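You operate a simulated robot arm through the tools that you are given. There is no shell and no other tool. Be economical: measure what you need, move in short steps, check, and stop when the job is done.

The job below is to be done with a simulated robot arm. You get a single attempt, and the scene is never put back.

Task
Fetch the orange bottle and stand it on the counter top. Then put the yellow gauge on the orange book. Then take the brown box labelled "Yelverfin" from the island top and put it on the blue book. Then stack the 42-44 cm seal box from the island top on top of the 29-31 cm seal box. Then push the gear drier drawer shut. Do these in the order given. Set down upright: orange bottle, brown box.
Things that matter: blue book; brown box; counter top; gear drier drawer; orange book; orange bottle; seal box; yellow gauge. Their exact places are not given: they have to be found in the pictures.

The check looks at the end state, three seconds after you hand in, the way a careful person would. Anything else that was tipped, shoved, dropped, spilled or broken makes it a failure. A push-on lid holds only when it is set on centred and level and pressed home; a screw cap is set on level and turned clockwise until tight.

Robot
A 5-joint arm with a three-finger gripper on a trunk, on a base that drives. Base frame: it is fixed to the floor where the robot stands at the start and does not move with it; the origin is under the middle of the robot, x ahead of it, y to its left, z up; the surface under the hand at the start is at about z = 860. Units: mm, rad, N and s.
With the tool pointing down near the work surface it reaches from about 320 to 660 mm from the robot's upright axis, wherever it stands. Its first joint turns from -2.897 to 2.897 rad. Places, roughly: blue book [500, 500, 750]; brown box [750, 500, 1000]; counter top [-2000, 100, 900]; gear drier drawer [1800, -2400, 500]; orange book [-2000, -2750, 500]; orange bottle [500, -250, 1000]; seal box [750, 750, 1000]; yellow gauge [750, 0, 750]. The tool tilts only in the upright plane through the base axis and itself; it spins freely about its own axis. Payload 1.37 kg.
The TCP is the grasp point between the finger pads, 16 mm short of the fingertips. In the tool frame z runs along the fingers and y along their closing line. Largest opening 101 mm; the body of the gripper starts 82 mm behind the TCP.
Orientation is that of the tool frame in the base frame, as a unit quaternion [x, y, z, w]. With the fingers straight down and closing along the base's y, the tool's x points along the base's -x, its y along +y and its z along -z.

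Tools
- The arm moves only by the tool play_rows. Its argument "rows" is a list that holds one entry, the list of rows, each a list of 7 numbers: the shift along the tool's x, y, z in units of 30 mm (1.0 is 30 mm), then the turn, a rotation vector about the tool's x, y, z in units of 5 degrees (1.0 is 5 degrees), then the gripper command, from -1 (shut) to 1 (fully open), values between in proportion. In form: [[[x, y, z, ax, ay, az, gripper], ...]]. A call has 1 to 20 rows; each row shifts and turns the commanded pose from where the row before left it, along the tool's axes as they then stand. A call with a number of a shift or a turn outside -1 to 1 is refused whole. Rows are played at 5 a second. More than 50 mm and 0.15 rad between two rows, or a gripper value outside its range, and nothing of the call is played. A pose out of reach is approached as far as the arm can. The call stops where the force on the tool passes 40 N (or 10 N more than at its start, if that is more) or the arm is blocked; 0.2 s more then pass. Each finger travels about 45 mm/s and halts on what it meets, pressing with about 26 N; the grip force reading is that of the motor and also rises with nothing between the fingers. The clock runs only during rows and for 0.2 s after the last one: add rows that do not move to give the fingers time. It gives the time, the measured TCP pose, the force on the tool (base axes), the opening and the grip force at its end, in the units of the frame above (readings bear some noise), with the torque about the TCP (base axes, N m) and any sound that the robot's microphone picked up, and new pictures: "views" is both (left out), scene, wrist or none.
- Cameras (640 x 400 px; columns grow to the right, rows downward): "scene" is now at [18.9, 187.2, 1579]; the picture's right is [0.17, -0.99, 0.00], its down [-0.73, -0.12, -0.67] and it looks along [0.66, 0.11, -0.74] (base axes); focal length 281 px, centre (320, 200). "wrist" rides on the gripper at [72, 20, -104] in the tool frame; the picture's right is [-0.26, 0.96, 0.00], its down [-0.76, -0.21, -0.62] and it looks along [-0.60, -0.16, 0.78] (tool axes); focal length 265 px, centre (320, 200).
- lift_body(by): slides the trunk up (or, below 0, down) by that many mm; the arm and the scene camera ride with it, the base frame stays. It gives what a move gives, with no picture.
- roll_base(legs): drives the robot by 1 to 6 legs, each [ahead, left, turn to the left] in mm, mm and rad, along the robot's own axes; the way and the turn of a leg run together, so that a leg with both is an arc; at most 1500 mm and 3.142 rad a leg. The arm and the cameras ride along, it lands a little off, and it stops where it bumps. It gives what a move gives, and a new picture of the scene camera.
- pan_tilt(pan, tilt): turns the head with the scene camera to pan (to the left, within 2.705 rad either way) and tilt (down, from -0.506 to 1.204), counted from straight ahead of the robot. It gives what a move gives, and a new picture of the scene camera.
- probe_pixels(camera, pixels): for up to 12 pixels [column, row] of the newest picture of that camera ("zoom" is the newest enlarged one), the place [x, y, z] in the base frame of the surface seen there, good to about 2 mm. No time passes.
- inspect(camera, box): a new picture of the part [left, top, right, bottom] of that camera's present view, enlarged. No time passes.
- job_done(): hands the job in; it is judged then, once.

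Go step by step. Measure first, check grasps and placings, and put right what went wrong. The budget is 110 turns and 260 pictures, counting those below and the enlarged ones. Unless the task says otherwise, let go and move clear before handing in, and close with one line.

The tools are called by a JSON object that holds its "name" and its "arguments". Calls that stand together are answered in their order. play_rows: Moves the arm, as the interface text tells. Its arguments: {"type":"object","properties":{"rows":{"type":"array"},"views":{"type":"string","enum":["both","scene","wrist","none"]}},"required":["rows"]} The other tools are called the same way: lift_body (by) slides the trunk up or down; roll_base (legs) drives the base; pan_tilt (pan, tilt) turns the head that bears the scene camera; probe_pixels (camera, pixels) gives the place of the surface under pixels of a picture; inspect (camera, box) takes an enlarged picture of a part of a camera's view; job_done () hands the job in.

At the start:

```text
time_s: 0.0
eef_pos: [402.0, 165.1, 1223.8]
tool_rot: [0.0, 1.0, 0.0, -0.001]
contact_force: [-0.8, -0.3, 0.4]
moment: [-0.03, -0.03, -0.01]
finger_gap: 100.4
gripper_force: 0.0
trunk travel left (down, up): [-525.0, 65.0]
robot x, y, heading: [1.8, -1.2, 0.0]
head pan, tilt: [0.166, 0.836]
```

scene: 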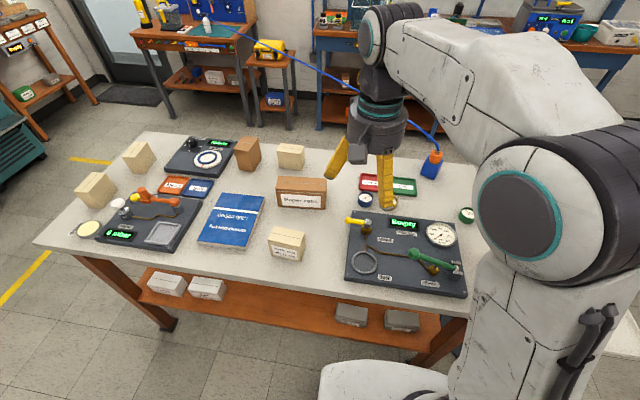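
wrist: 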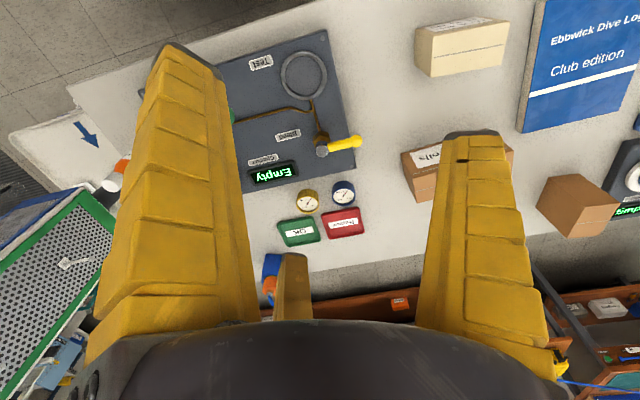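

The island top lies ahead: blue book near (232,220), boxes around it, gauges near (365,200), and a blue/orange item at (432,163). I'll enlarge parts of it to identify them.

{"name": "inspect", "arguments": {"camera": "scene", "box": [60, 120, 340, 295]}}

{"name": "inspect", "arguments": {"camera": "scene", "box": [320, 130, 500, 300]}}

{"name": "probe_pixels", "arguments": {"camera": "scene", "pixels": [[232, 220], [300, 190], [247, 152], [291, 155], [137, 155], [95, 190], [287, 242], [365, 200], [432, 163], [466, 214], [387, 200], [89, 228]]}}

```text
2.29 times, centred on (200, 208) of scene
```

zoom: 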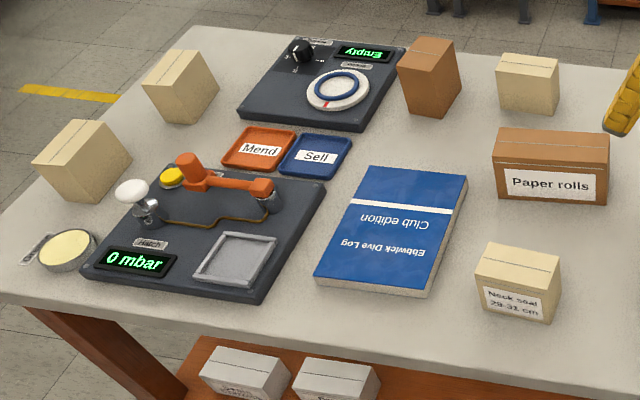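

```text
2.35 times, centred on (410, 215) of scene
```

zoom: 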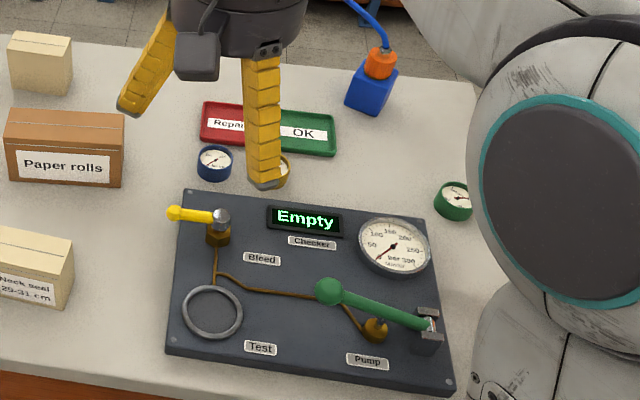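

```text
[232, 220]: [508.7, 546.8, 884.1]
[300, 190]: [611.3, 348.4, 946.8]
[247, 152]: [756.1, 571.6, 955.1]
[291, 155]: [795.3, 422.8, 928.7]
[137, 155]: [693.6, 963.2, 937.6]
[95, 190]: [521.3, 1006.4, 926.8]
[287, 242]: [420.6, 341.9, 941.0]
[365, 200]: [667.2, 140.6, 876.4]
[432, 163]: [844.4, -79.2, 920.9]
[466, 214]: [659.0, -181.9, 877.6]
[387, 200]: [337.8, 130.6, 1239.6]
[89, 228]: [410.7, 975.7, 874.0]
```

The blue book is at about (509,547), "Paper rolls" is the wrong brown box, and the other one's label is hidden. The arm hides the bottle, so I'll inspect the wrist view and pan right.

{"name": "inspect", "arguments": {"camera": "wrist", "box": [0, 80, 200, 240]}}

{"name": "pan_tilt", "arguments": {"pan": -0.7, "tilt": 0.8}}

```text
2.50 times, centred on (100, 160) of wrist
```

zoom: 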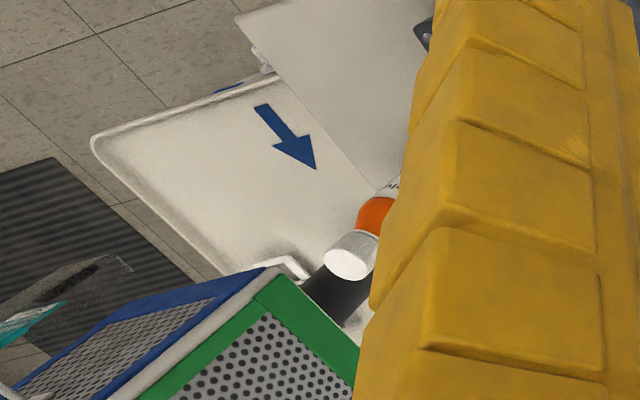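

```text
time_s: 1.2
eef_pos: [402.4, 166.1, 1225.7]
tool_rot: [0.0, 1.0, 0.0, 0.0]
contact_force: [-0.2, 0.4, 0.6]
moment: [-0.03, 0.01, 0.0]
finger_gap: 100.4
gripper_force: 0.0
trunk travel left (down, up): [-525.0, 65.0]
robot x, y, heading: [-2.0, -3.0, -0.001]
head pan, tilt: [-0.7, 0.799]
```

scene: 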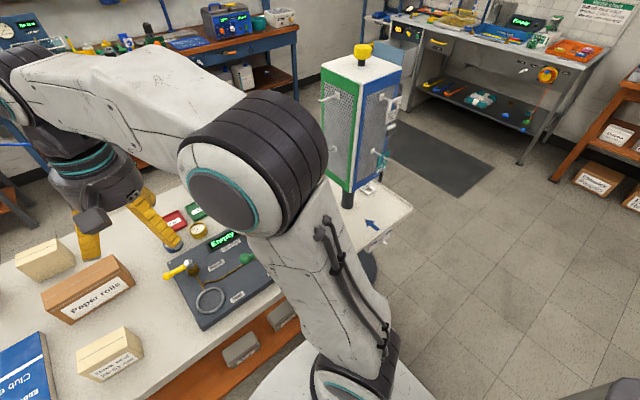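

An item with perforated green/blue sides stands on a pillar at (362,120), beside a tray with an arrow at (375,215). The bottle is hidden behind the arm, so I'll drive back and to the right for a clear view.

{"name": "roll_base", "arguments": {"legs": [[-250, 0, 0], [0, -700, 0]]}}

{"name": "pan_tilt", "arguments": {"pan": -0.1, "tilt": 0.6}}

```text
time_s: 6.5
eef_pos: [150.6, -553.7, 1225.0]
tool_rot: [0.006, 1.0, 0.0, 0.0]
contact_force: [-0.2, 0.3, -0.4]
moment: [0.05, 0.0, 0.01]
finger_gap: 100.8
gripper_force: 0.1
trunk travel left (down, up): [-525.0, 65.0]
robot x, y, heading: [-257.5, -717.9, -0.016]
head pan, tilt: [-0.7, 0.799]
```

scene: 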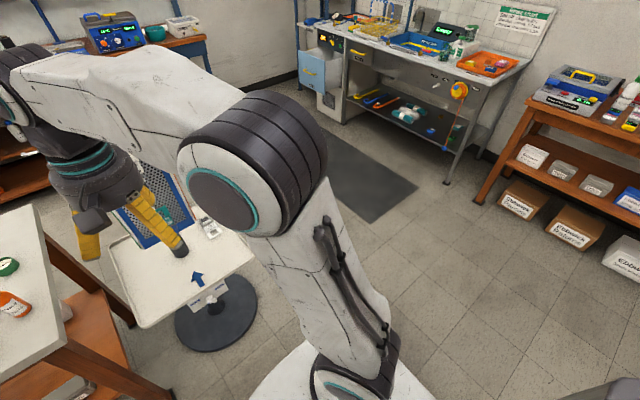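

```text
time_s: 7.5
eef_pos: [150.0, -553.4, 1225.3]
tool_rot: [0.007, 1.0, 0.0, 0.001]
contact_force: [-1.6, -0.2, 0.0]
moment: [0.0, 0.02, 0.03]
finger_gap: 100.8
gripper_force: 0.0
trunk travel left (down, up): [-525.0, 65.0]
robot x, y, heading: [-256.6, -715.6, -0.013]
head pan, tilt: [-0.099, 0.6]
```

scene: 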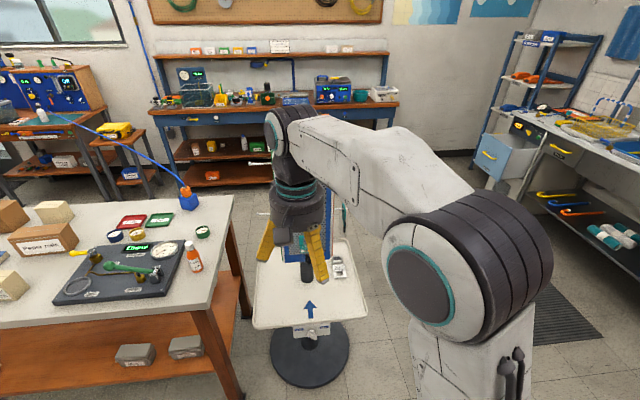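

The orange bottle stands at (193,255) on the right end of the island. I'll enlarge and measure it, then look at the counter behind.

{"name": "inspect", "arguments": {"camera": "scene", "box": [0, 190, 240, 340]}}

{"name": "probe_pixels", "arguments": {"camera": "scene", "pixels": [[193, 242], [193, 255], [195, 268], [205, 285], [233, 197], [115, 237], [136, 235], [202, 231], [310, 310], [268, 260], [352, 260], [315, 260]]}}

{"name": "pan_tilt", "arguments": {"pan": 2.6, "tilt": 0.5}}

{"name": "pan_tilt", "arguments": {"pan": -2.5, "tilt": 0.5}}

```text
2.67 times, centred on (120, 265) of scene
```

zoom: 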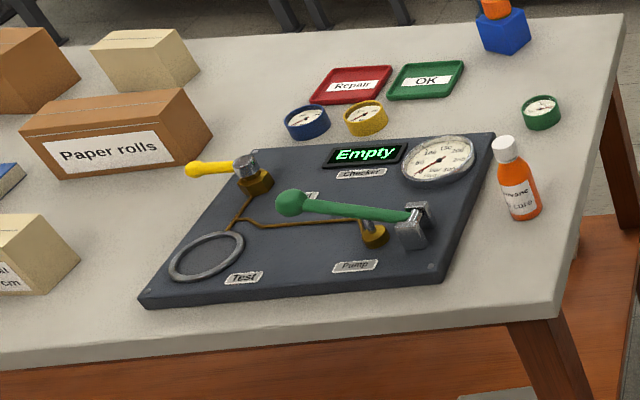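

```text
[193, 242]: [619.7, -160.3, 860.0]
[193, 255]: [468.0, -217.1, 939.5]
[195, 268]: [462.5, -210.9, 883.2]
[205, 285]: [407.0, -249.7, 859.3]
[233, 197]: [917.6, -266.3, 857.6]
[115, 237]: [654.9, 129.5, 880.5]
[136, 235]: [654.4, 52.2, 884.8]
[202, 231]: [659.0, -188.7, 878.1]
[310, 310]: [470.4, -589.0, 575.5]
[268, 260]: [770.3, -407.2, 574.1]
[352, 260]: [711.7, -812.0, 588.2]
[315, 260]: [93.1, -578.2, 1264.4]
```

```text
time_s: 9.9
eef_pos: [150.2, -553.3, 1224.0]
tool_rot: [0.006, 1.0, 0.0, 0.0]
contact_force: [-0.3, 0.1, 1.0]
moment: [0.01, 0.02, 0.0]
finger_gap: 100.4
gripper_force: 0.1
trunk travel left (down, up): [-525.0, 65.0]
robot x, y, heading: [-254.9, -715.1, -0.01]
head pan, tilt: [2.601, 0.499]
```

scene: 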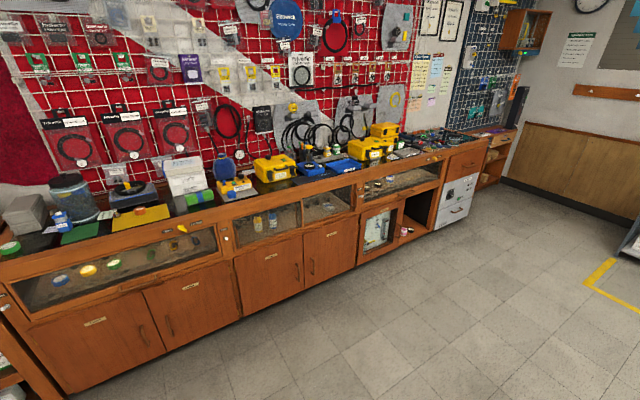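

```text
time_s: 13.9
eef_pos: [150.7, -553.6, 1225.5]
tool_rot: [0.007, 1.0, 0.0, 0.0]
contact_force: [0.1, 1.2, 1.0]
moment: [-0.01, 0.01, -0.01]
finger_gap: 100.3
gripper_force: 0.0
trunk travel left (down, up): [-525.0, 65.0]
robot x, y, heading: [-255.8, -714.6, -0.012]
head pan, tilt: [-2.499, 0.499]
```

scene: 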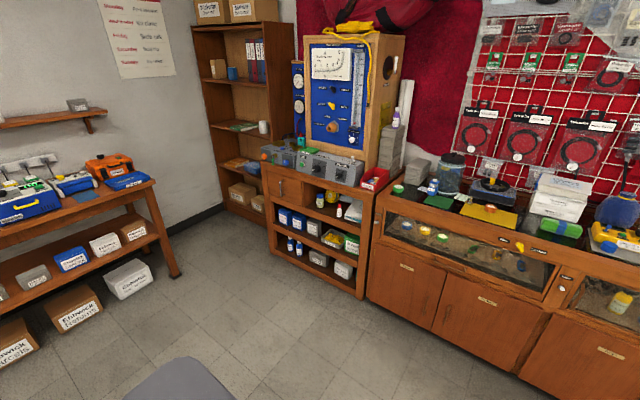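

The bottle's front is at about (465,-213), z 860–965. This view shows a bookcase at (240,130), maybe holding the orange book, and the counter front at the right; I'll enlarge both.

{"name": "inspect", "arguments": {"camera": "scene", "box": [190, 90, 300, 220]}}

{"name": "inspect", "arguments": {"camera": "scene", "box": [360, 140, 640, 300]}}

{"name": "probe_pixels", "arguments": {"camera": "scene", "pixels": [[240, 160], [235, 125], [500, 200], [440, 210], [560, 235], [620, 262], [540, 250], [625, 252], [225, 165], [255, 172], [220, 230], [500, 225]]}}

{"name": "pan_tilt", "arguments": {"pan": 2.7, "tilt": 0.35}}

```text
3.08 times, centred on (245, 155) of scene
```

zoom: 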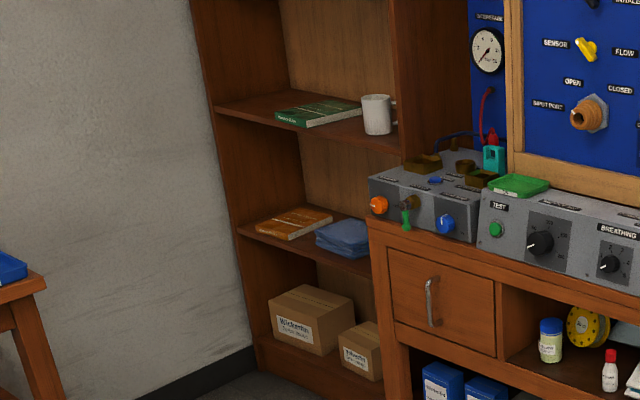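

```text
2.29 times, centred on (500, 220) of scene
```

zoom: 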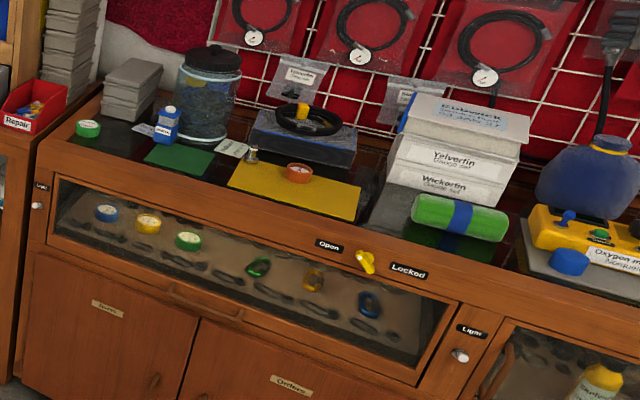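

```text
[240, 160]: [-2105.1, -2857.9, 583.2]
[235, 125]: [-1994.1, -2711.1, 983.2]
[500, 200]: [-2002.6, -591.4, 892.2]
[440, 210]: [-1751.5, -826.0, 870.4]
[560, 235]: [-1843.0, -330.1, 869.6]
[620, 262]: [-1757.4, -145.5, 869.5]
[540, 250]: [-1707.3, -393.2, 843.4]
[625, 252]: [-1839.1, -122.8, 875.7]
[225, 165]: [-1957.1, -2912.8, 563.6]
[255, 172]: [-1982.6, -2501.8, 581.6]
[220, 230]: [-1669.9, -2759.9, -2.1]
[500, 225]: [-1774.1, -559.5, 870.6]
```

```text
time_s: 18.0
eef_pos: [150.2, -553.9, 1224.8]
tool_rot: [0.006, 1.0, 0.0, 0.001]
contact_force: [0.0, 0.5, 0.0]
moment: [0.01, -0.01, -0.01]
finger_gap: 100.2
gripper_force: 0.0
trunk travel left (down, up): [-525.0, 65.0]
robot x, y, heading: [-250.0, -714.4, -0.012]
head pan, tilt: [2.7, 0.351]
```

scene: 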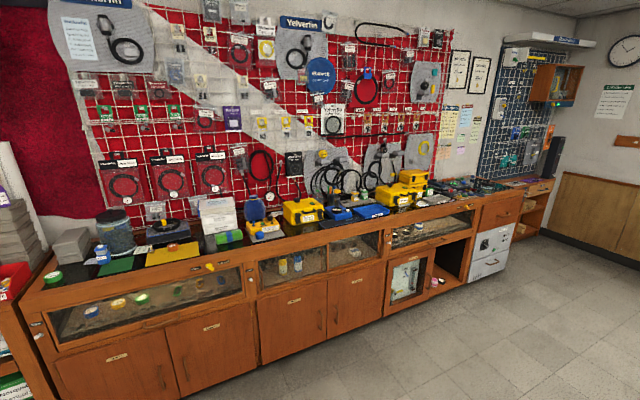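

The counter top is at z≈870 with a free strip, and the orange book lies in the bookcase at about (-1980,-2850,570). The bottle comes first, so I'll drive to stand in front of it.

{"name": "roll_base", "arguments": {"legs": [[0, 520, 0.012], [250, 0, 0]]}}

{"name": "pan_tilt", "arguments": {"pan": -0.5, "tilt": 0.85}}

```text
time_s: 22.4
eef_pos: [404.4, -26.9, 1223.9]
tool_rot: [-0.001, 1.0, 0.001, 0.0]
contact_force: [0.2, -0.3, 0.3]
moment: [0.0, 0.04, -0.01]
finger_gap: 100.7
gripper_force: 0.0
trunk travel left (down, up): [-525.0, 65.0]
robot x, y, heading: [6.4, -194.4, -0.0]
head pan, tilt: [2.7, 0.351]
```

scene: 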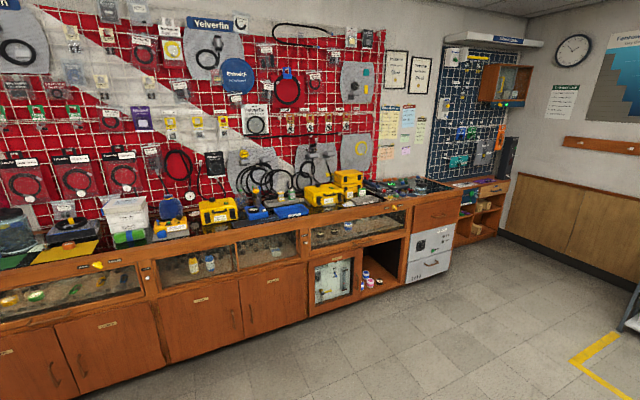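

```text
time_s: 25.2
eef_pos: [404.9, -27.6, 1224.6]
tool_rot: [-0.001, 1.0, -0.001, 0.0]
contact_force: [0.5, 0.2, 0.6]
moment: [0.01, 0.0, -0.02]
finger_gap: 100.3
gripper_force: 0.0
trunk travel left (down, up): [-525.0, 65.0]
robot x, y, heading: [3.3, -191.3, 0.001]
head pan, tilt: [-0.499, 0.85]
```

scene: 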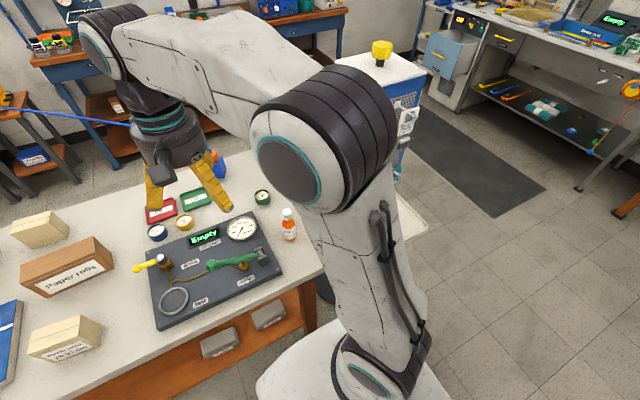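

The bottle is clear at (288,225) and the robot stands at (3,-191). I'll bring the TCP over it at z≈1080 and view it with the wrist camera.

{"name": "play_rows", "arguments": {"rows": [[[-0.3, -0.74, 0.6, 0, 0, 0, 1], [-0.3, -0.74, 0.6, 0, 0, 0, 1], [-0.3, -0.74, 0.6, 0, 0, 0, 1], [-0.3, -0.74, 0.6, 0, 0, 0, 1], [-0.3, -0.74, 0.6, 0, 0, 0, 1], [-0.3, -0.74, 0.6, 0, 0, 0, 1], [-0.3, -0.74, 0.6, 0, 0, 0, 1], [-0.3, -0.74, 0.6, 0, 0, 0, 1], [0, 0, 0, 0, 0, 0, 1]]]}}

{"name": "probe_pixels", "arguments": {"camera": "scene", "pixels": [[288, 212], [290, 225], [290, 237], [283, 265], [268, 240]]}}

```text
time_s: 27.2
eef_pos: [475.9, -203.2, 1080.6]
tool_rot: [-0.001, 1.0, -0.001, 0.0]
contact_force: [0.1, 0.8, 0.3]
moment: [0.0, -0.01, 0.02]
finger_gap: 100.6
gripper_force: 0.1
trunk travel left (down, up): [-525.0, 65.0]
robot x, y, heading: [1.6, -192.0, -0.0]
head pan, tilt: [-0.499, 0.85]
```

scene: 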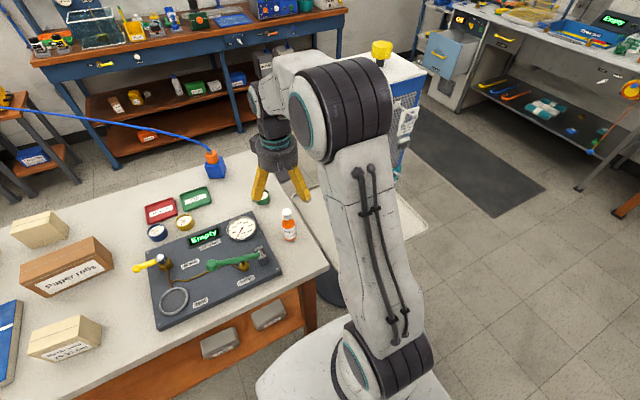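
wrist: 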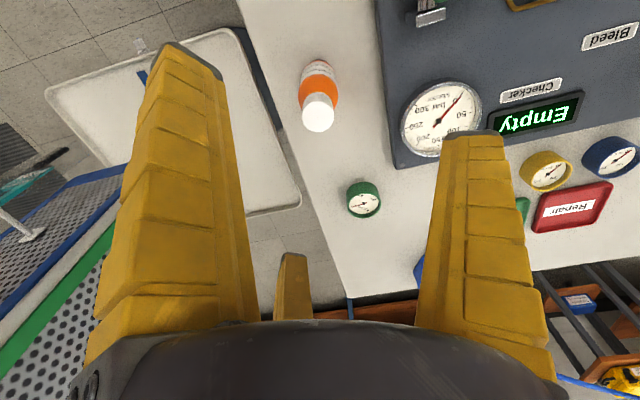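

```text
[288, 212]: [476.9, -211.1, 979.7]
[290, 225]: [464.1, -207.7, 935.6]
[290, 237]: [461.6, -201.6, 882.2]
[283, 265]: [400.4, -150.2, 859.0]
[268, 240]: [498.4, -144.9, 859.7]
```

The bottle shows in the wrist view with its cap at (318,112). I'll probe it for the centre.

{"name": "probe_pixels", "arguments": {"camera": "wrist", "pixels": [[318, 115], [305, 115], [331, 113], [318, 126], [318, 66], [303, 90], [335, 92], [316, 102]]}}

```text
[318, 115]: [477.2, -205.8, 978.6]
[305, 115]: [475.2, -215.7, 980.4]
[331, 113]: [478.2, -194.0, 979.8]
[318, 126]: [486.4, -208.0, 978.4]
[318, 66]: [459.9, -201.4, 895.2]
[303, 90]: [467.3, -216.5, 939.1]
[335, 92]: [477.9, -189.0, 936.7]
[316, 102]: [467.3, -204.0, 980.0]
```

The cap centre is (477,-205) with its top at 980. I'll spin the fingers 90° to close along x, away from the panel, then descend to z≈911.

{"name": "play_rows", "arguments": {"rows": [[[0, 0, 0, 0, 0, 1, 1], [0, 0, 0, 0, 0, 1, 1], [0, 0, 0, 0, 0, 1, 1], [0, 0, 0, 0, 0, 1, 1], [0, 0, 0, 0, 0, 1, 1], [0, 0, 0, 0, 0, 1, 1], [0, 0, 0, 0, 0, 1, 1], [0, 0, 0, 0, 0, 1, 1], [0, 0, 0, 0, 0, 1, 1], [0, 0, 0, 0, 0, 1, 1], [0, 0, 0, 0, 0, 1, 1], [0, 0, 0, 0, 0, 1, 1], [0, 0, 0, 0, 0, 1, 1], [0, 0, 0, 0, 0, 1, 1], [0, 0, 0, 0, 0, 1, 1], [0, 0, 0, 0, 0, 1, 1], [0, 0, 0, 0, 0, 1, 1], [0, 0, 0, 0, 0, 1, 1]]]}}

```text
time_s: 31.0
eef_pos: [477.5, -205.4, 1079.8]
tool_rot: [0.707, 0.707, 0.0, 0.0]
contact_force: [0.7, -0.2, 0.2]
moment: [0.01, -0.01, 0.03]
finger_gap: 100.5
gripper_force: 0.0
trunk travel left (down, up): [-525.0, 65.0]
robot x, y, heading: [3.5, -192.7, -0.003]
head pan, tilt: [-0.499, 0.85]
```

scene: 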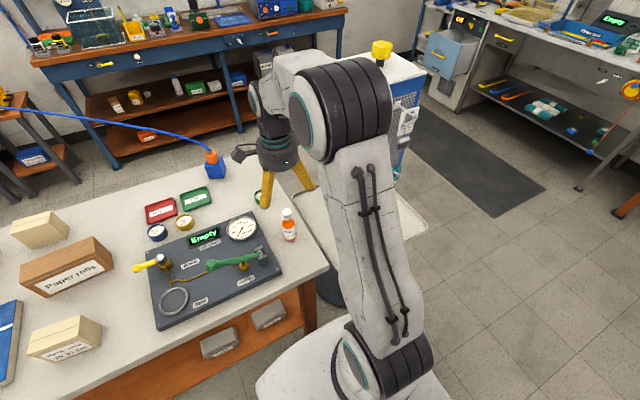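
wrist: 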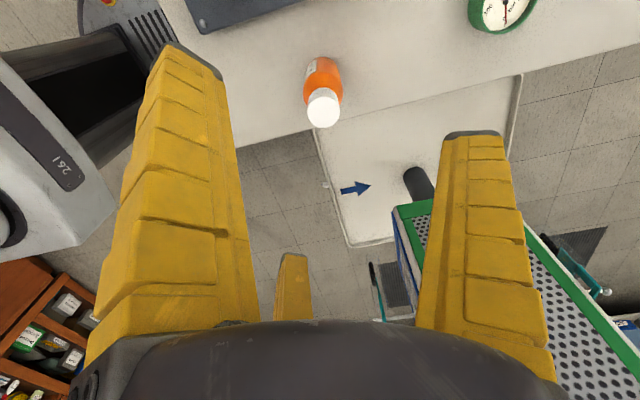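

The tool now closes along base x, and the bottle sits between the fingers. Descending to z≈911 and closing.

{"name": "play_rows", "arguments": {"rows": [[[0, 0, 0.94, 0, 0, 0, 1], [0, 0, 0.94, 0, 0, 0, 1], [0, 0, 0.94, 0, 0, 0, 1], [0, 0, 0.94, 0, 0, 0, 1], [0, 0, 0.94, 0, 0, 0, 1], [0, 0, 0.94, 0, 0, 0, 1], [0, 0, 0, 0, 0, 0, 1], [0, 0, 0, 0, 0, 0, 0], [0, 0, 0, 0, 0, 0, -0.5], [0, 0, 0, 0, 0, 0, -1], [0, 0, 0, 0, 0, 0, -1], [0, 0, 0, 0, 0, 0, -1], [0, 0, 0, 0, 0, 0, -1]]]}}

```text
time_s: 33.8
eef_pos: [477.5, -205.2, 911.4]
tool_rot: [0.707, 0.707, 0.0, 0.0]
contact_force: [-1.1, -1.7, 9.6]
moment: [-0.06, 0.18, 0.02]
finger_gap: 32.2
gripper_force: 26.2
trunk travel left (down, up): [-525.0, 65.0]
robot x, y, heading: [1.8, -191.9, 0.0]
head pan, tilt: [-0.499, 0.85]
```

scene: 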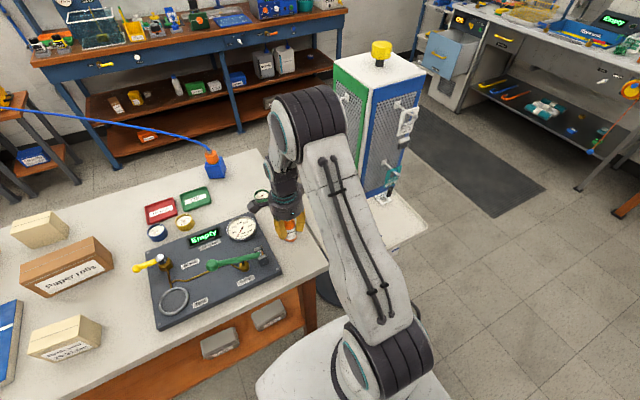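
wrist: 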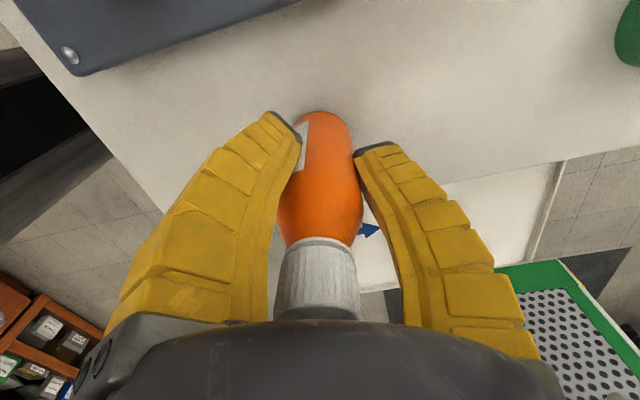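

The bottle is held with a gap of 32 mm. I'll lift it, and check it hangs still, then back away and turn toward the counter.

{"name": "play_rows", "arguments": {"rows": [[[0, 0, -0.5, 0, 0, 0, -1], [0, 0, -1, 0, 0, 0, -1], [0, 0, -1, 0, 0, 0, -1], [0, 0, -1, 0, 0, 0, -1], [0, 0, -1, 0, 0, 0, -1], [0, 0, -1, 0, 0, 0, -1], [0, 0, -1, 0, 0, 0, -1], [0, 0, -1, 0, 0, 0, -1], [0, 0, 0, 0, 0, 0, -1]]], "views": "wrist"}}

{"name": "roll_base", "arguments": {"legs": [[-600, 0, 0], [0, 0, 3.14], [350, 0, 0]]}}

{"name": "pan_tilt", "arguments": {"pan": 0.25, "tilt": 0.6}}

```text
time_s: 35.8
eef_pos: [477.2, -207.6, 1136.3]
tool_rot: [0.706, 0.708, 0.0, 0.0]
contact_force: [-0.4, 0.2, -1.5]
moment: [-0.01, 0.01, 0.02]
finger_gap: 30.3
gripper_force: 26.2
trunk travel left (down, up): [-525.0, 65.0]
robot x, y, heading: [4.7, -192.3, -0.002]
head pan, tilt: [-0.499, 0.85]
```

wrist: 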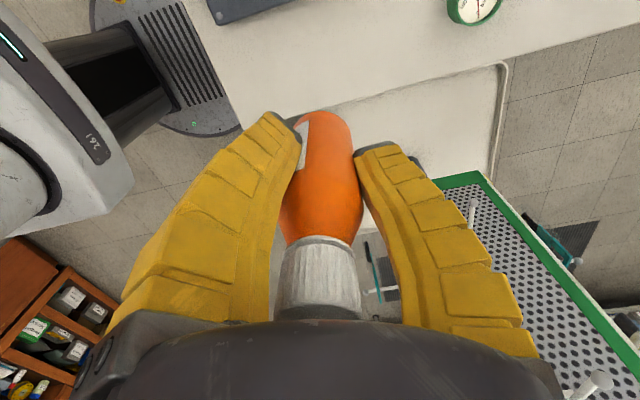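

```text
time_s: 48.5
eef_pos: [-1429.2, -202.0, 1135.1]
tool_rot: [0.714, -0.7, 0.0, 0.0]
contact_force: [-0.7, 0.0, -1.6]
moment: [-0.03, -0.01, -0.02]
finger_gap: 29.7
gripper_force: 25.5
trunk travel left (down, up): [-525.0, 65.0]
robot x, y, heading: [-951.6, -201.4, -3.123]
head pan, tilt: [-0.499, 0.85]
```

scene: 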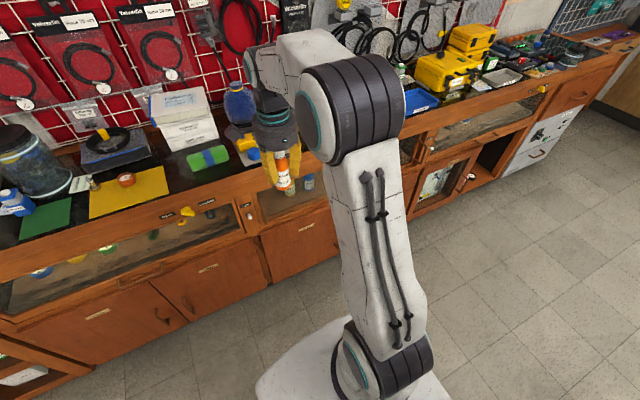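

```text
time_s: 49.5
eef_pos: [-1428.4, -199.5, 1136.0]
tool_rot: [0.715, -0.699, 0.0, 0.0]
contact_force: [0.5, -0.5, -1.7]
moment: [-0.01, -0.03, 0.0]
finger_gap: 29.4
gripper_force: 26.3
trunk travel left (down, up): [-525.0, 65.0]
robot x, y, heading: [-953.5, -208.6, -3.117]
head pan, tilt: [0.25, 0.6]
```

scene: 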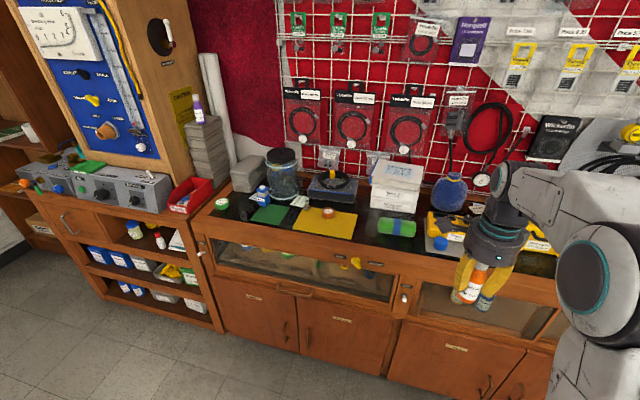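

The bottle is still held. The counter's front wooden strip and the dark top behind it are in view near (330,240); I'll measure free areas.

{"name": "inspect", "arguments": {"camera": "scene", "box": [200, 170, 460, 330]}}

{"name": "probe_pixels", "arguments": {"camera": "scene", "pixels": [[372, 228], [368, 240], [362, 248], [358, 258], [398, 230], [400, 240], [396, 252], [392, 262], [326, 212], [260, 226], [250, 232], [245, 240]]}}

```text
2.46 times, centred on (330, 250) of scene
```

zoom: 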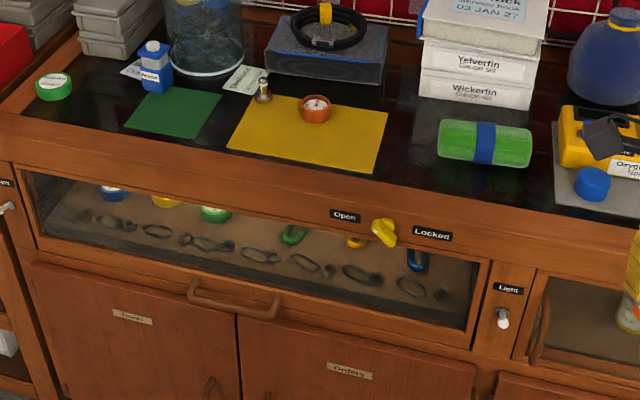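

```text
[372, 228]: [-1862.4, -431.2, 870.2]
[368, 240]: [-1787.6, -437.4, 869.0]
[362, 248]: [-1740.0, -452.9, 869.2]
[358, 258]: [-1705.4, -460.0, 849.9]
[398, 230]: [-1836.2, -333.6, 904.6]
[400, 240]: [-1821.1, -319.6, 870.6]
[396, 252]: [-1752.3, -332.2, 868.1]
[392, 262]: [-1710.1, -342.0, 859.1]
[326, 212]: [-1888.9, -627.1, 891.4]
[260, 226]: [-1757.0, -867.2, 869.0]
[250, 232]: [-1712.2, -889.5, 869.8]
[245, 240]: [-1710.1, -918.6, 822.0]
```

The top is at z≈869.5 over both the wood strip and the dark part. I'll probe the gap between the yellow and grey mats precisely.

{"name": "probe_pixels", "arguments": {"camera": "zoom", "pixels": [[376, 173], [386, 115], [404, 165], [414, 110], [395, 165], [440, 160], [395, 183], [400, 150], [400, 190], [350, 175], [440, 185], [395, 205]]}}

```text
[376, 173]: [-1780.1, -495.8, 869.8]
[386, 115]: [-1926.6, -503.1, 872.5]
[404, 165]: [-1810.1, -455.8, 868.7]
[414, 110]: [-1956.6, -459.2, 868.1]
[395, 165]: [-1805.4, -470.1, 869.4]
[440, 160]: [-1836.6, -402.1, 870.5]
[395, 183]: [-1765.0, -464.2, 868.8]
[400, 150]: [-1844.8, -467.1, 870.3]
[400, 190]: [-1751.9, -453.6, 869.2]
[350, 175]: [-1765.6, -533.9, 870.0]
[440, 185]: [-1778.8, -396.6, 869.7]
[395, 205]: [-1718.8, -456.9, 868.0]
```

A free spot lies at about (-1780,-440). I'll drive closer with the bottle held high, then measure the TCP.

{"name": "roll_base", "arguments": {"legs": [[0, 245, -0.025], [270, 0, 0]]}}

{"name": "pan_tilt", "arguments": {"pan": 0.35, "tilt": 0.8}}

```text
time_s: 52.9
eef_pos: [-1697.0, -437.3, 1135.2]
tool_rot: [-0.706, 0.708, -0.001, 0.001]
contact_force: [0.8, -0.4, -1.3]
moment: [-0.02, -0.05, 0.0]
finger_gap: 29.4
gripper_force: 26.3
trunk travel left (down, up): [-525.0, 65.0]
robot x, y, heading: [-1221.3, -450.7, 3.142]
head pan, tilt: [0.25, 0.6]
```

scene: 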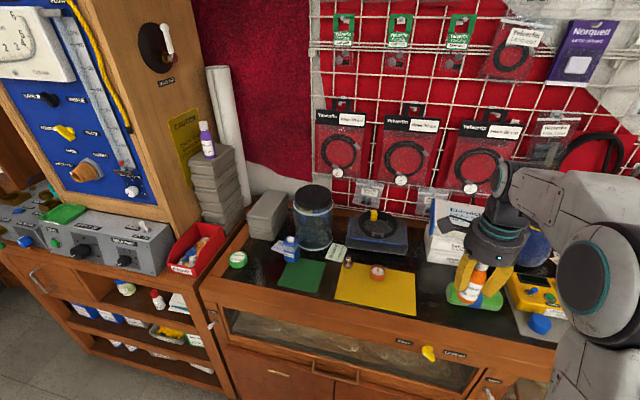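

```text
time_s: 53.6
eef_pos: [-1695.0, -437.2, 1135.5]
tool_rot: [-0.706, 0.708, 0.0, 0.001]
contact_force: [0.0, 0.0, -2.1]
moment: [-0.04, 0.01, -0.01]
finger_gap: 29.6
gripper_force: 26.5
trunk travel left (down, up): [-525.0, 65.0]
robot x, y, heading: [-1221.2, -452.1, 3.138]
head pan, tilt: [0.351, 0.799]
```

scene: 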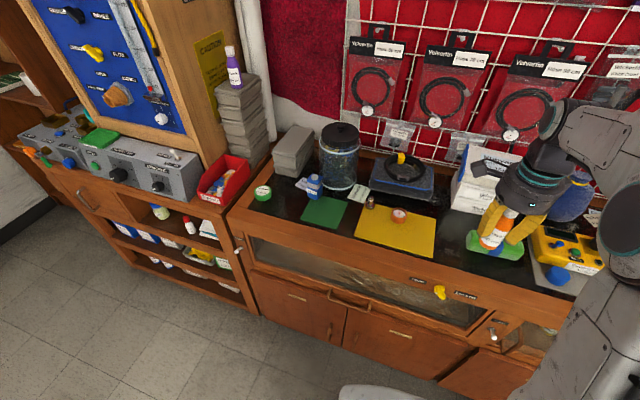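

TCP is at (-1696,-437) with tool y along -x. I'll move 84 mm further in and descend to z≈950 for a check.

{"name": "play_rows", "arguments": {"rows": [[[0, 0.7, 0.3, 0, 0, 0, -1], [0, 0.7, 0.7, 0, 0, 0, -1], [0, 0.7, 0.7, 0, 0, 0, -1], [0, 0.7, 0.7, 0, 0, 0, -1], [0, 0, 0.9, 0, 0, 0, -1], [0, 0, 0.9, 0, 0, 0, -1], [0, 0, 1, 0, 0, 0, -1], [0, 0, 1, 0, 0, 0, -1], [0, 0, 0, 0, 0, 0, -1]]]}}

```text
time_s: 55.6
eef_pos: [-1782.3, -437.0, 946.6]
tool_rot: [-0.705, 0.709, 0.0, 0.0]
contact_force: [0.1, 0.4, -1.4]
moment: [-0.03, 0.02, -0.03]
finger_gap: 29.4
gripper_force: 26.1
trunk travel left (down, up): [-525.0, 65.0]
robot x, y, heading: [-1219.1, -451.5, 3.139]
head pan, tilt: [0.351, 0.799]
```

scene: 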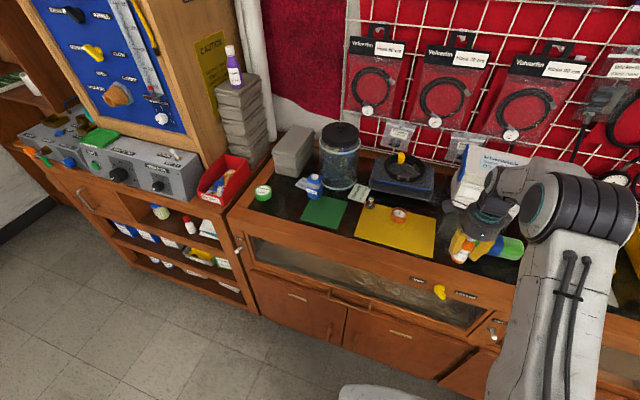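
wrist: 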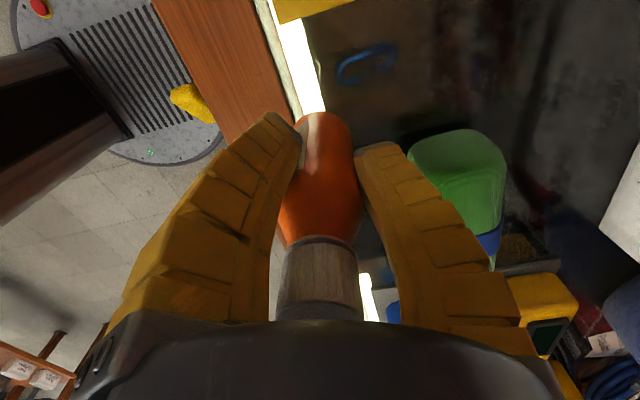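

The bottle is over the free spot, with the green cylinder clear to the side. Lowering slowly until it touches.

{"name": "play_rows", "arguments": {"rows": [[[0, 0, 0.3, 0, 0, 0, -1], [0, 0, 0.3, 0, 0, 0, -1], [0, 0, 0.12, 0, 0, 0, -1], [0, 0, 0.06, 0, 0, 0, -1], [0, 0, 0, 0, 0, 0, -1]]], "views": "wrist"}}

```text
time_s: 56.8
eef_pos: [-1779.7, -436.8, 927.4]
tool_rot: [-0.705, 0.709, 0.0, 0.0]
contact_force: [1.1, -0.2, -1.5]
moment: [-0.01, 0.01, -0.01]
finger_gap: 29.5
gripper_force: 25.1
trunk travel left (down, up): [-525.0, 65.0]
robot x, y, heading: [-1222.1, -453.3, 3.136]
head pan, tilt: [0.351, 0.799]
```

wrist: 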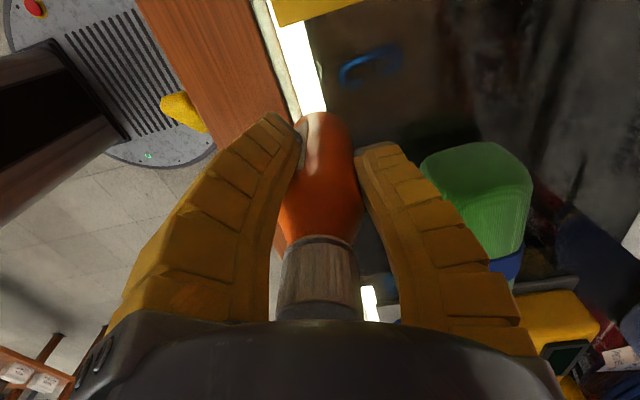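

{"name": "play_rows", "arguments": {"rows": [[[0, 0, 0.08, 0, 0, 0, -1], [0, 0, 0.06, 0, 0, 0, -1], [0, 0, 0.05, 0, 0, 0, -1], [0, 0, 0, 0, 0, 0, -1]]], "views": "none"}}

```text
time_s: 57.8
eef_pos: [-1780.2, -436.5, 921.5]
tool_rot: [-0.706, 0.708, 0.002, -0.001]
contact_force: [-1.6, -0.8, 9.1]
moment: [0.07, -0.02, -0.01]
finger_gap: 31.5
gripper_force: 25.5
trunk travel left (down, up): [-525.0, 65.0]
robot x, y, heading: [-1221.8, -455.9, 3.132]
head pan, tilt: [0.351, 0.799]
```

The force jumped to 9 N upward, so the bottle is standing on the top. I'll open partly, let it settle and rise straight up.

{"name": "play_rows", "arguments": {"rows": [[[0, 0, 0, 0, 0, 0, -0.2], [0, 0, 0, 0, 0, 0, 0.2], [0, 0, 0, 0, 0, 0, 0.2], [0, 0, -0.5, 0, 0, 0, 0.2], [0, 0, -1, 0, 0, 0, 0.2], [0, 0, -1, 0, 0, 0, 0.2], [0, 0, -1, 0, 0, 0, 0.2], [0, 0, -1, 0, 0, 0, 0.2], [0, 0, -1, 0, 0, 0, 0.2], [0, 0, -1, 0, 0, 0, 0.2], [0, 0, -1, 0, 0, 0, 0.2]]]}}

```text
time_s: 60.2
eef_pos: [-1778.0, -436.3, 1146.0]
tool_rot: [-0.706, 0.708, -0.001, 0.0]
contact_force: [0.3, -0.4, 0.1]
moment: [0.0, 0.02, 0.01]
finger_gap: 63.9
gripper_force: 2.5
trunk travel left (down, up): [-525.0, 65.0]
robot x, y, heading: [-1222.0, -454.8, 3.14]
head pan, tilt: [0.351, 0.799]
```

scene: 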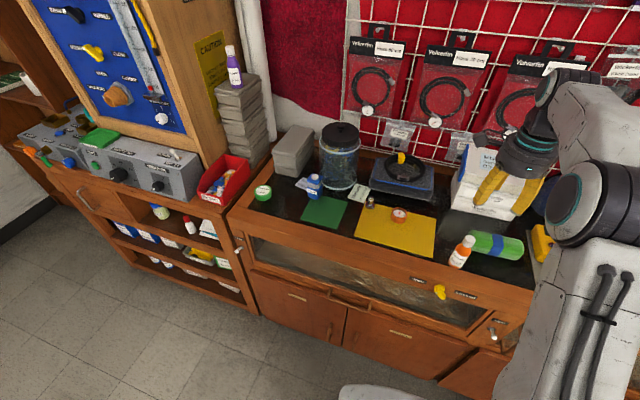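
wrist: 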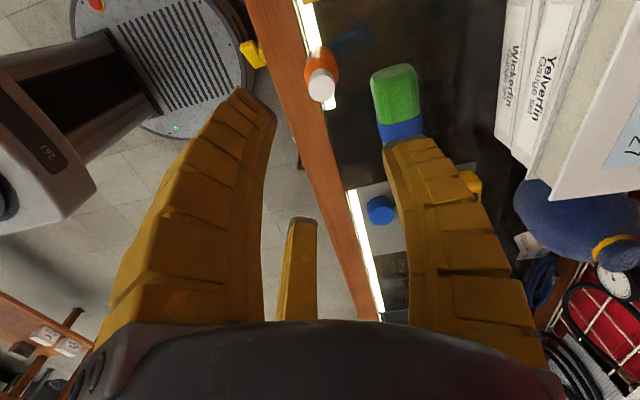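

The bottle stands upright on the counter at (460,252), and the gripper is clear. Next is the yellow gauge: I'll drive back to the island.

{"name": "roll_base", "arguments": {"legs": [[-500, 0, 0], [0, 0, -3.14], [500, 500, 0]]}}

{"name": "pan_tilt", "arguments": {"pan": 0.1, "tilt": 0.7}}

```text
time_s: 74.0
eef_pos: [348.8, -12.4, 1147.5]
tool_rot: [0.719, 0.695, 0.0, 0.0]
contact_force: [-0.3, -0.6, -0.5]
moment: [0.0, 0.0, 0.0]
finger_gap: 63.6
gripper_force: 2.3
trunk travel left (down, up): [-525.0, 65.0]
robot x, y, heading: [-208.0, 19.9, -0.033]
head pan, tilt: [0.351, 0.799]
```

scene: 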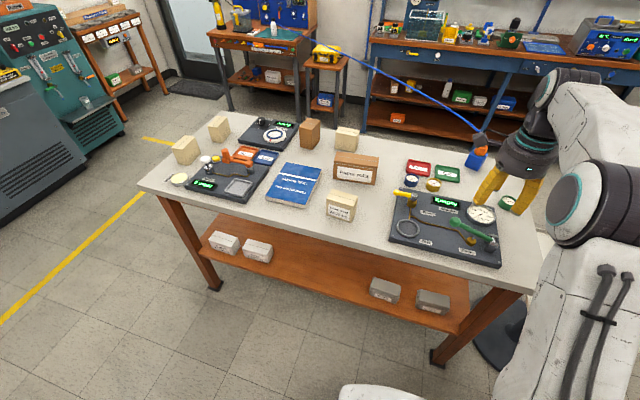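

```text
time_s: 74.8
eef_pos: [348.5, -12.0, 1146.4]
tool_rot: [0.719, 0.695, 0.001, 0.0]
contact_force: [-0.9, -0.1, -0.4]
moment: [0.01, 0.03, -0.01]
finger_gap: 64.0
gripper_force: 2.6
trunk travel left (down, up): [-525.0, 65.0]
robot x, y, heading: [-205.4, 19.1, -0.031]
head pan, tilt: [0.099, 0.7]
```

scene: 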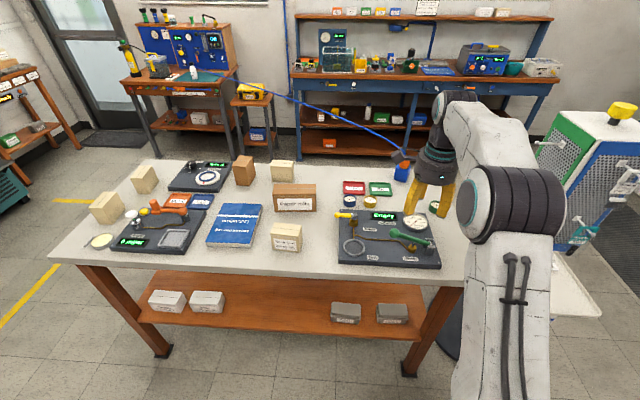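

The robot is at (-205,19). I'll enlarge the gauge area and measure the table edge, the lower shelf and the gauge's neighbours.

{"name": "inspect", "arguments": {"camera": "scene", "box": [310, 160, 460, 280]}}

{"name": "probe_pixels", "arguments": {"camera": "scene", "pixels": [[340, 274], [340, 330], [420, 350], [370, 201], [350, 200], [350, 236], [440, 268], [384, 216], [343, 215], [389, 236], [368, 209]]}}

```text
3.33 times, centred on (385, 220) of scene
```

zoom: 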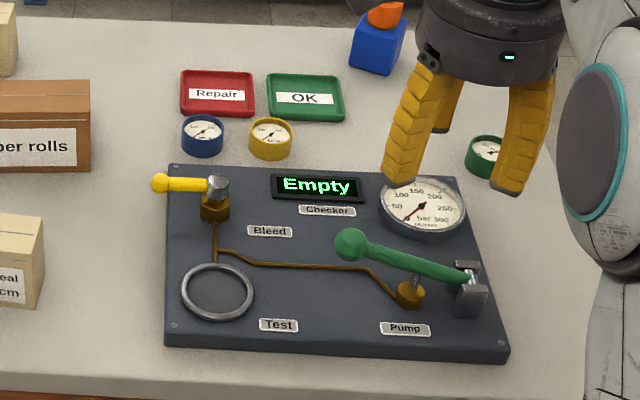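

```text
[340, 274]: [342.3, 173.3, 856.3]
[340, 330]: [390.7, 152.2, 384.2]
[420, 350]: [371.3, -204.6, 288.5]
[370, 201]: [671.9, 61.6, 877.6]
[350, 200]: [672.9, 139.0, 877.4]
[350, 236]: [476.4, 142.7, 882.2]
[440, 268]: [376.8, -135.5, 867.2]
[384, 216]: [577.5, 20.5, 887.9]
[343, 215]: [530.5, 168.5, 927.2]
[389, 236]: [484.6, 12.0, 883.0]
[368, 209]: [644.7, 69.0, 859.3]
```

The yellow gauge's face centre is at (672,62,878), with its blue neighbour 77 mm away. I'll drive closer, then spin the hand so that it closes across y with the camera on the outside, ready for a tilted grasp.

{"name": "roll_base", "arguments": {"legs": [[235, 0, 0.03]]}}

{"name": "play_rows", "arguments": {"rows": [[[0, 0, 0, 0, 0, 1, 0.4], [0, 0, 0, 0, 0, 1, 0.4], [0, 0, 0, 0, 0, 1, 0.4], [0, 0, 0, 0, 0, 1, 0.4], [0, 0, 0, 0, 0, 1, 0.4], [0, 0, 0, 0, 0, 1, 0.4], [0, 0, 0, 0, 0, 1, 0.4], [0, 0, 0, 0, 0, 1, 0.4], [0, 0, 0, 0, 0, 1, 0.4], [0, 0, 0, 0, 0, 1, 0.4], [0, 0, 0, 0, 0, 1, 0.4], [0, 0, 0, 0, 0, 1, 0.4], [0, 0, 0, 0, 0, 1, 0.4], [0, 0, 0, 0, 0, 1, 0.4], [0, 0, 0, 0, 0, 1, 0.4], [0, 0, 0, 0, 0, 1, 0.4], [0, 0, 0, 0, 0, 1, 0.4]]]}}

```text
time_s: 76.5
eef_pos: [588.6, 3.6, 1146.1]
tool_rot: [0.706, 0.708, -0.001, -0.001]
contact_force: [1.2, 0.3, 0.3]
moment: [0.04, 0.04, -0.03]
finger_gap: 64.0
gripper_force: 2.3
trunk travel left (down, up): [-525.0, 65.0]
robot x, y, heading: [29.6, 14.7, -0.001]
head pan, tilt: [0.099, 0.7]
```

scene: 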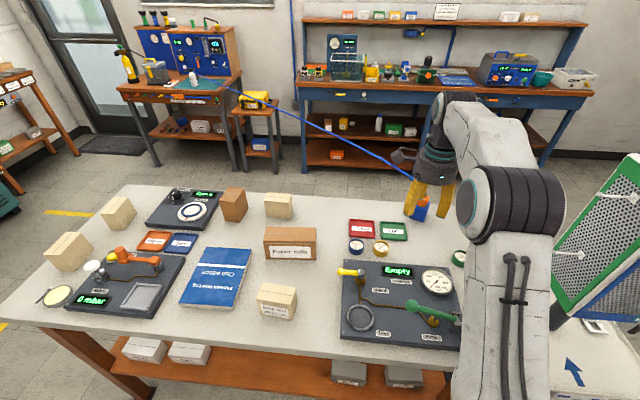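

```text
time_s: 80.1
eef_pos: [587.9, 0.0, 1146.8]
tool_rot: [0.999, 0.049, 0.0, 0.0]
contact_force: [0.6, -0.1, -0.7]
moment: [0.01, -0.03, -0.02]
finger_gap: 73.6
gripper_force: 2.4
out of reach, approached as far as the arm can: row 17
trunk travel left (down, up): [-525.0, 65.0]
robot x, y, heading: [30.7, 17.1, 0.001]
head pan, tilt: [0.099, 0.7]
```

scene: 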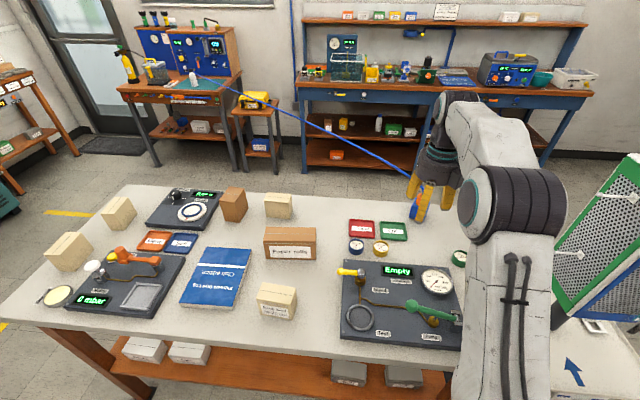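
wrist: 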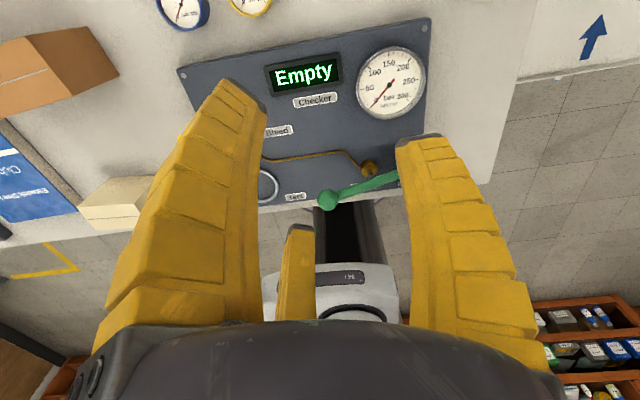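

The spin stopped near its limit, with the tool x axis 5.6° off base x, which is good enough. I'll move above the gauge and tilt the fingers 40° outward about the TCP at a safe height.

{"name": "play_rows", "arguments": {"rows": [[[0.63, -0.44, 0.6, 0, 0, 0, 0.4], [0.63, -0.44, 0.6, 0, 0, 0, 0.4], [0.63, -0.44, 0.6, 0, 0, -0.65, 0.4], [0.63, -0.44, 0.6, 0, 0, -0.65, 0.4], [0, 0, 0, -0.144, 0.99, 0, 0.4], [0, 0, 0, -0.144, 0.99, 0, 0.4], [0, 0, 0, -0.144, 0.99, 0, 0.4], [0, 0, 0, -0.144, 0.99, 0, 0.4], [0, 0, 0, -0.144, 0.99, 0, 0.4], [0, 0, 0, -0.144, 0.99, 0, 0.4], [0, 0, 0, -0.144, 0.99, 0, 0.4], [0, 0, 0, -0.144, 0.99, 0, 0.4], [0, 0, 0, 0, 0, 0, 0.4]]]}}

```text
time_s: 82.9
eef_pos: [655.9, 38.6, 1075.3]
tool_rot: [0.935, 0.093, 0.342, 0.021]
contact_force: [-0.2, 0.5, -1.0]
moment: [0.02, 0.01, 0.04]
finger_gap: 73.4
gripper_force: 2.5
out of reach, approached as far as the arm can: row 1, 2, 9, 11
trunk travel left (down, up): [-525.0, 65.0]
robot x, y, heading: [28.7, 18.3, 0.004]
head pan, tilt: [0.099, 0.7]
```

scene: 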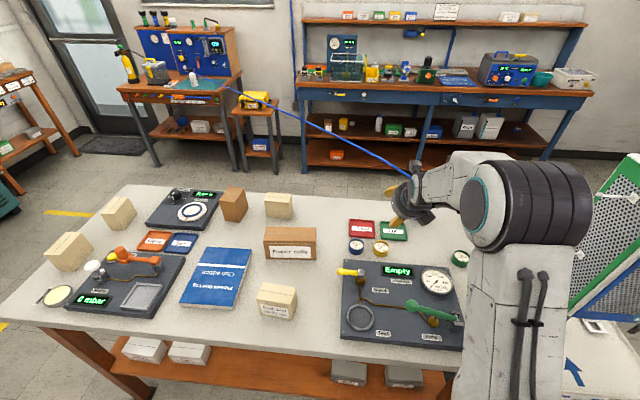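
wrist: 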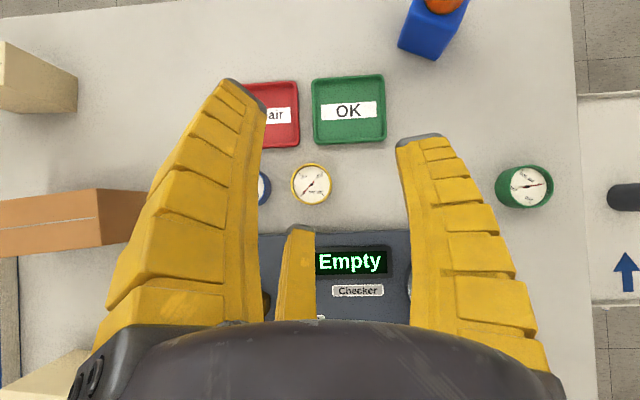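

The view is good: the yellow gauge is at (311,183) between the fingers. I'll probe its face and rims.

{"name": "probe_pixels", "arguments": {"camera": "wrist", "pixels": [[311, 183], [294, 183], [328, 183], [311, 167], [311, 200], [328, 200], [260, 190], [267, 200], [350, 235], [290, 200]]}}

{"name": "inspect", "arguments": {"camera": "wrist", "box": [240, 140, 400, 240]}}

```text
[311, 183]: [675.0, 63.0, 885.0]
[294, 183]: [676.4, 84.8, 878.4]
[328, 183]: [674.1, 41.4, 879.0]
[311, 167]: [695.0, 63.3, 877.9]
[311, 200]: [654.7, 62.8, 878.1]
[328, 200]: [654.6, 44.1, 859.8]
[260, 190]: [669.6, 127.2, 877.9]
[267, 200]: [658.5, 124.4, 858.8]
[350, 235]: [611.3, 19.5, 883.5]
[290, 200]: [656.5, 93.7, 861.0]
```

```text
4.00 times, centred on (320, 190) of wrist
```

zoom: 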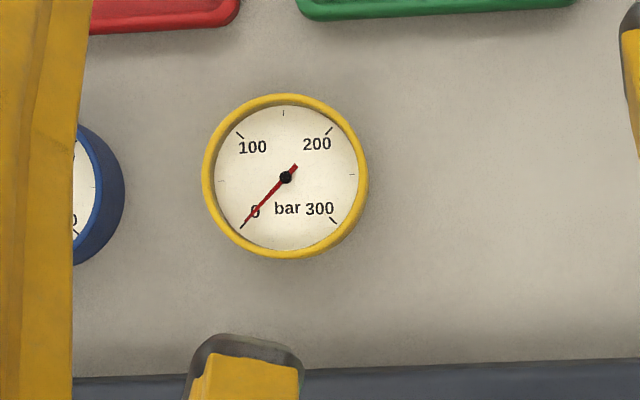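

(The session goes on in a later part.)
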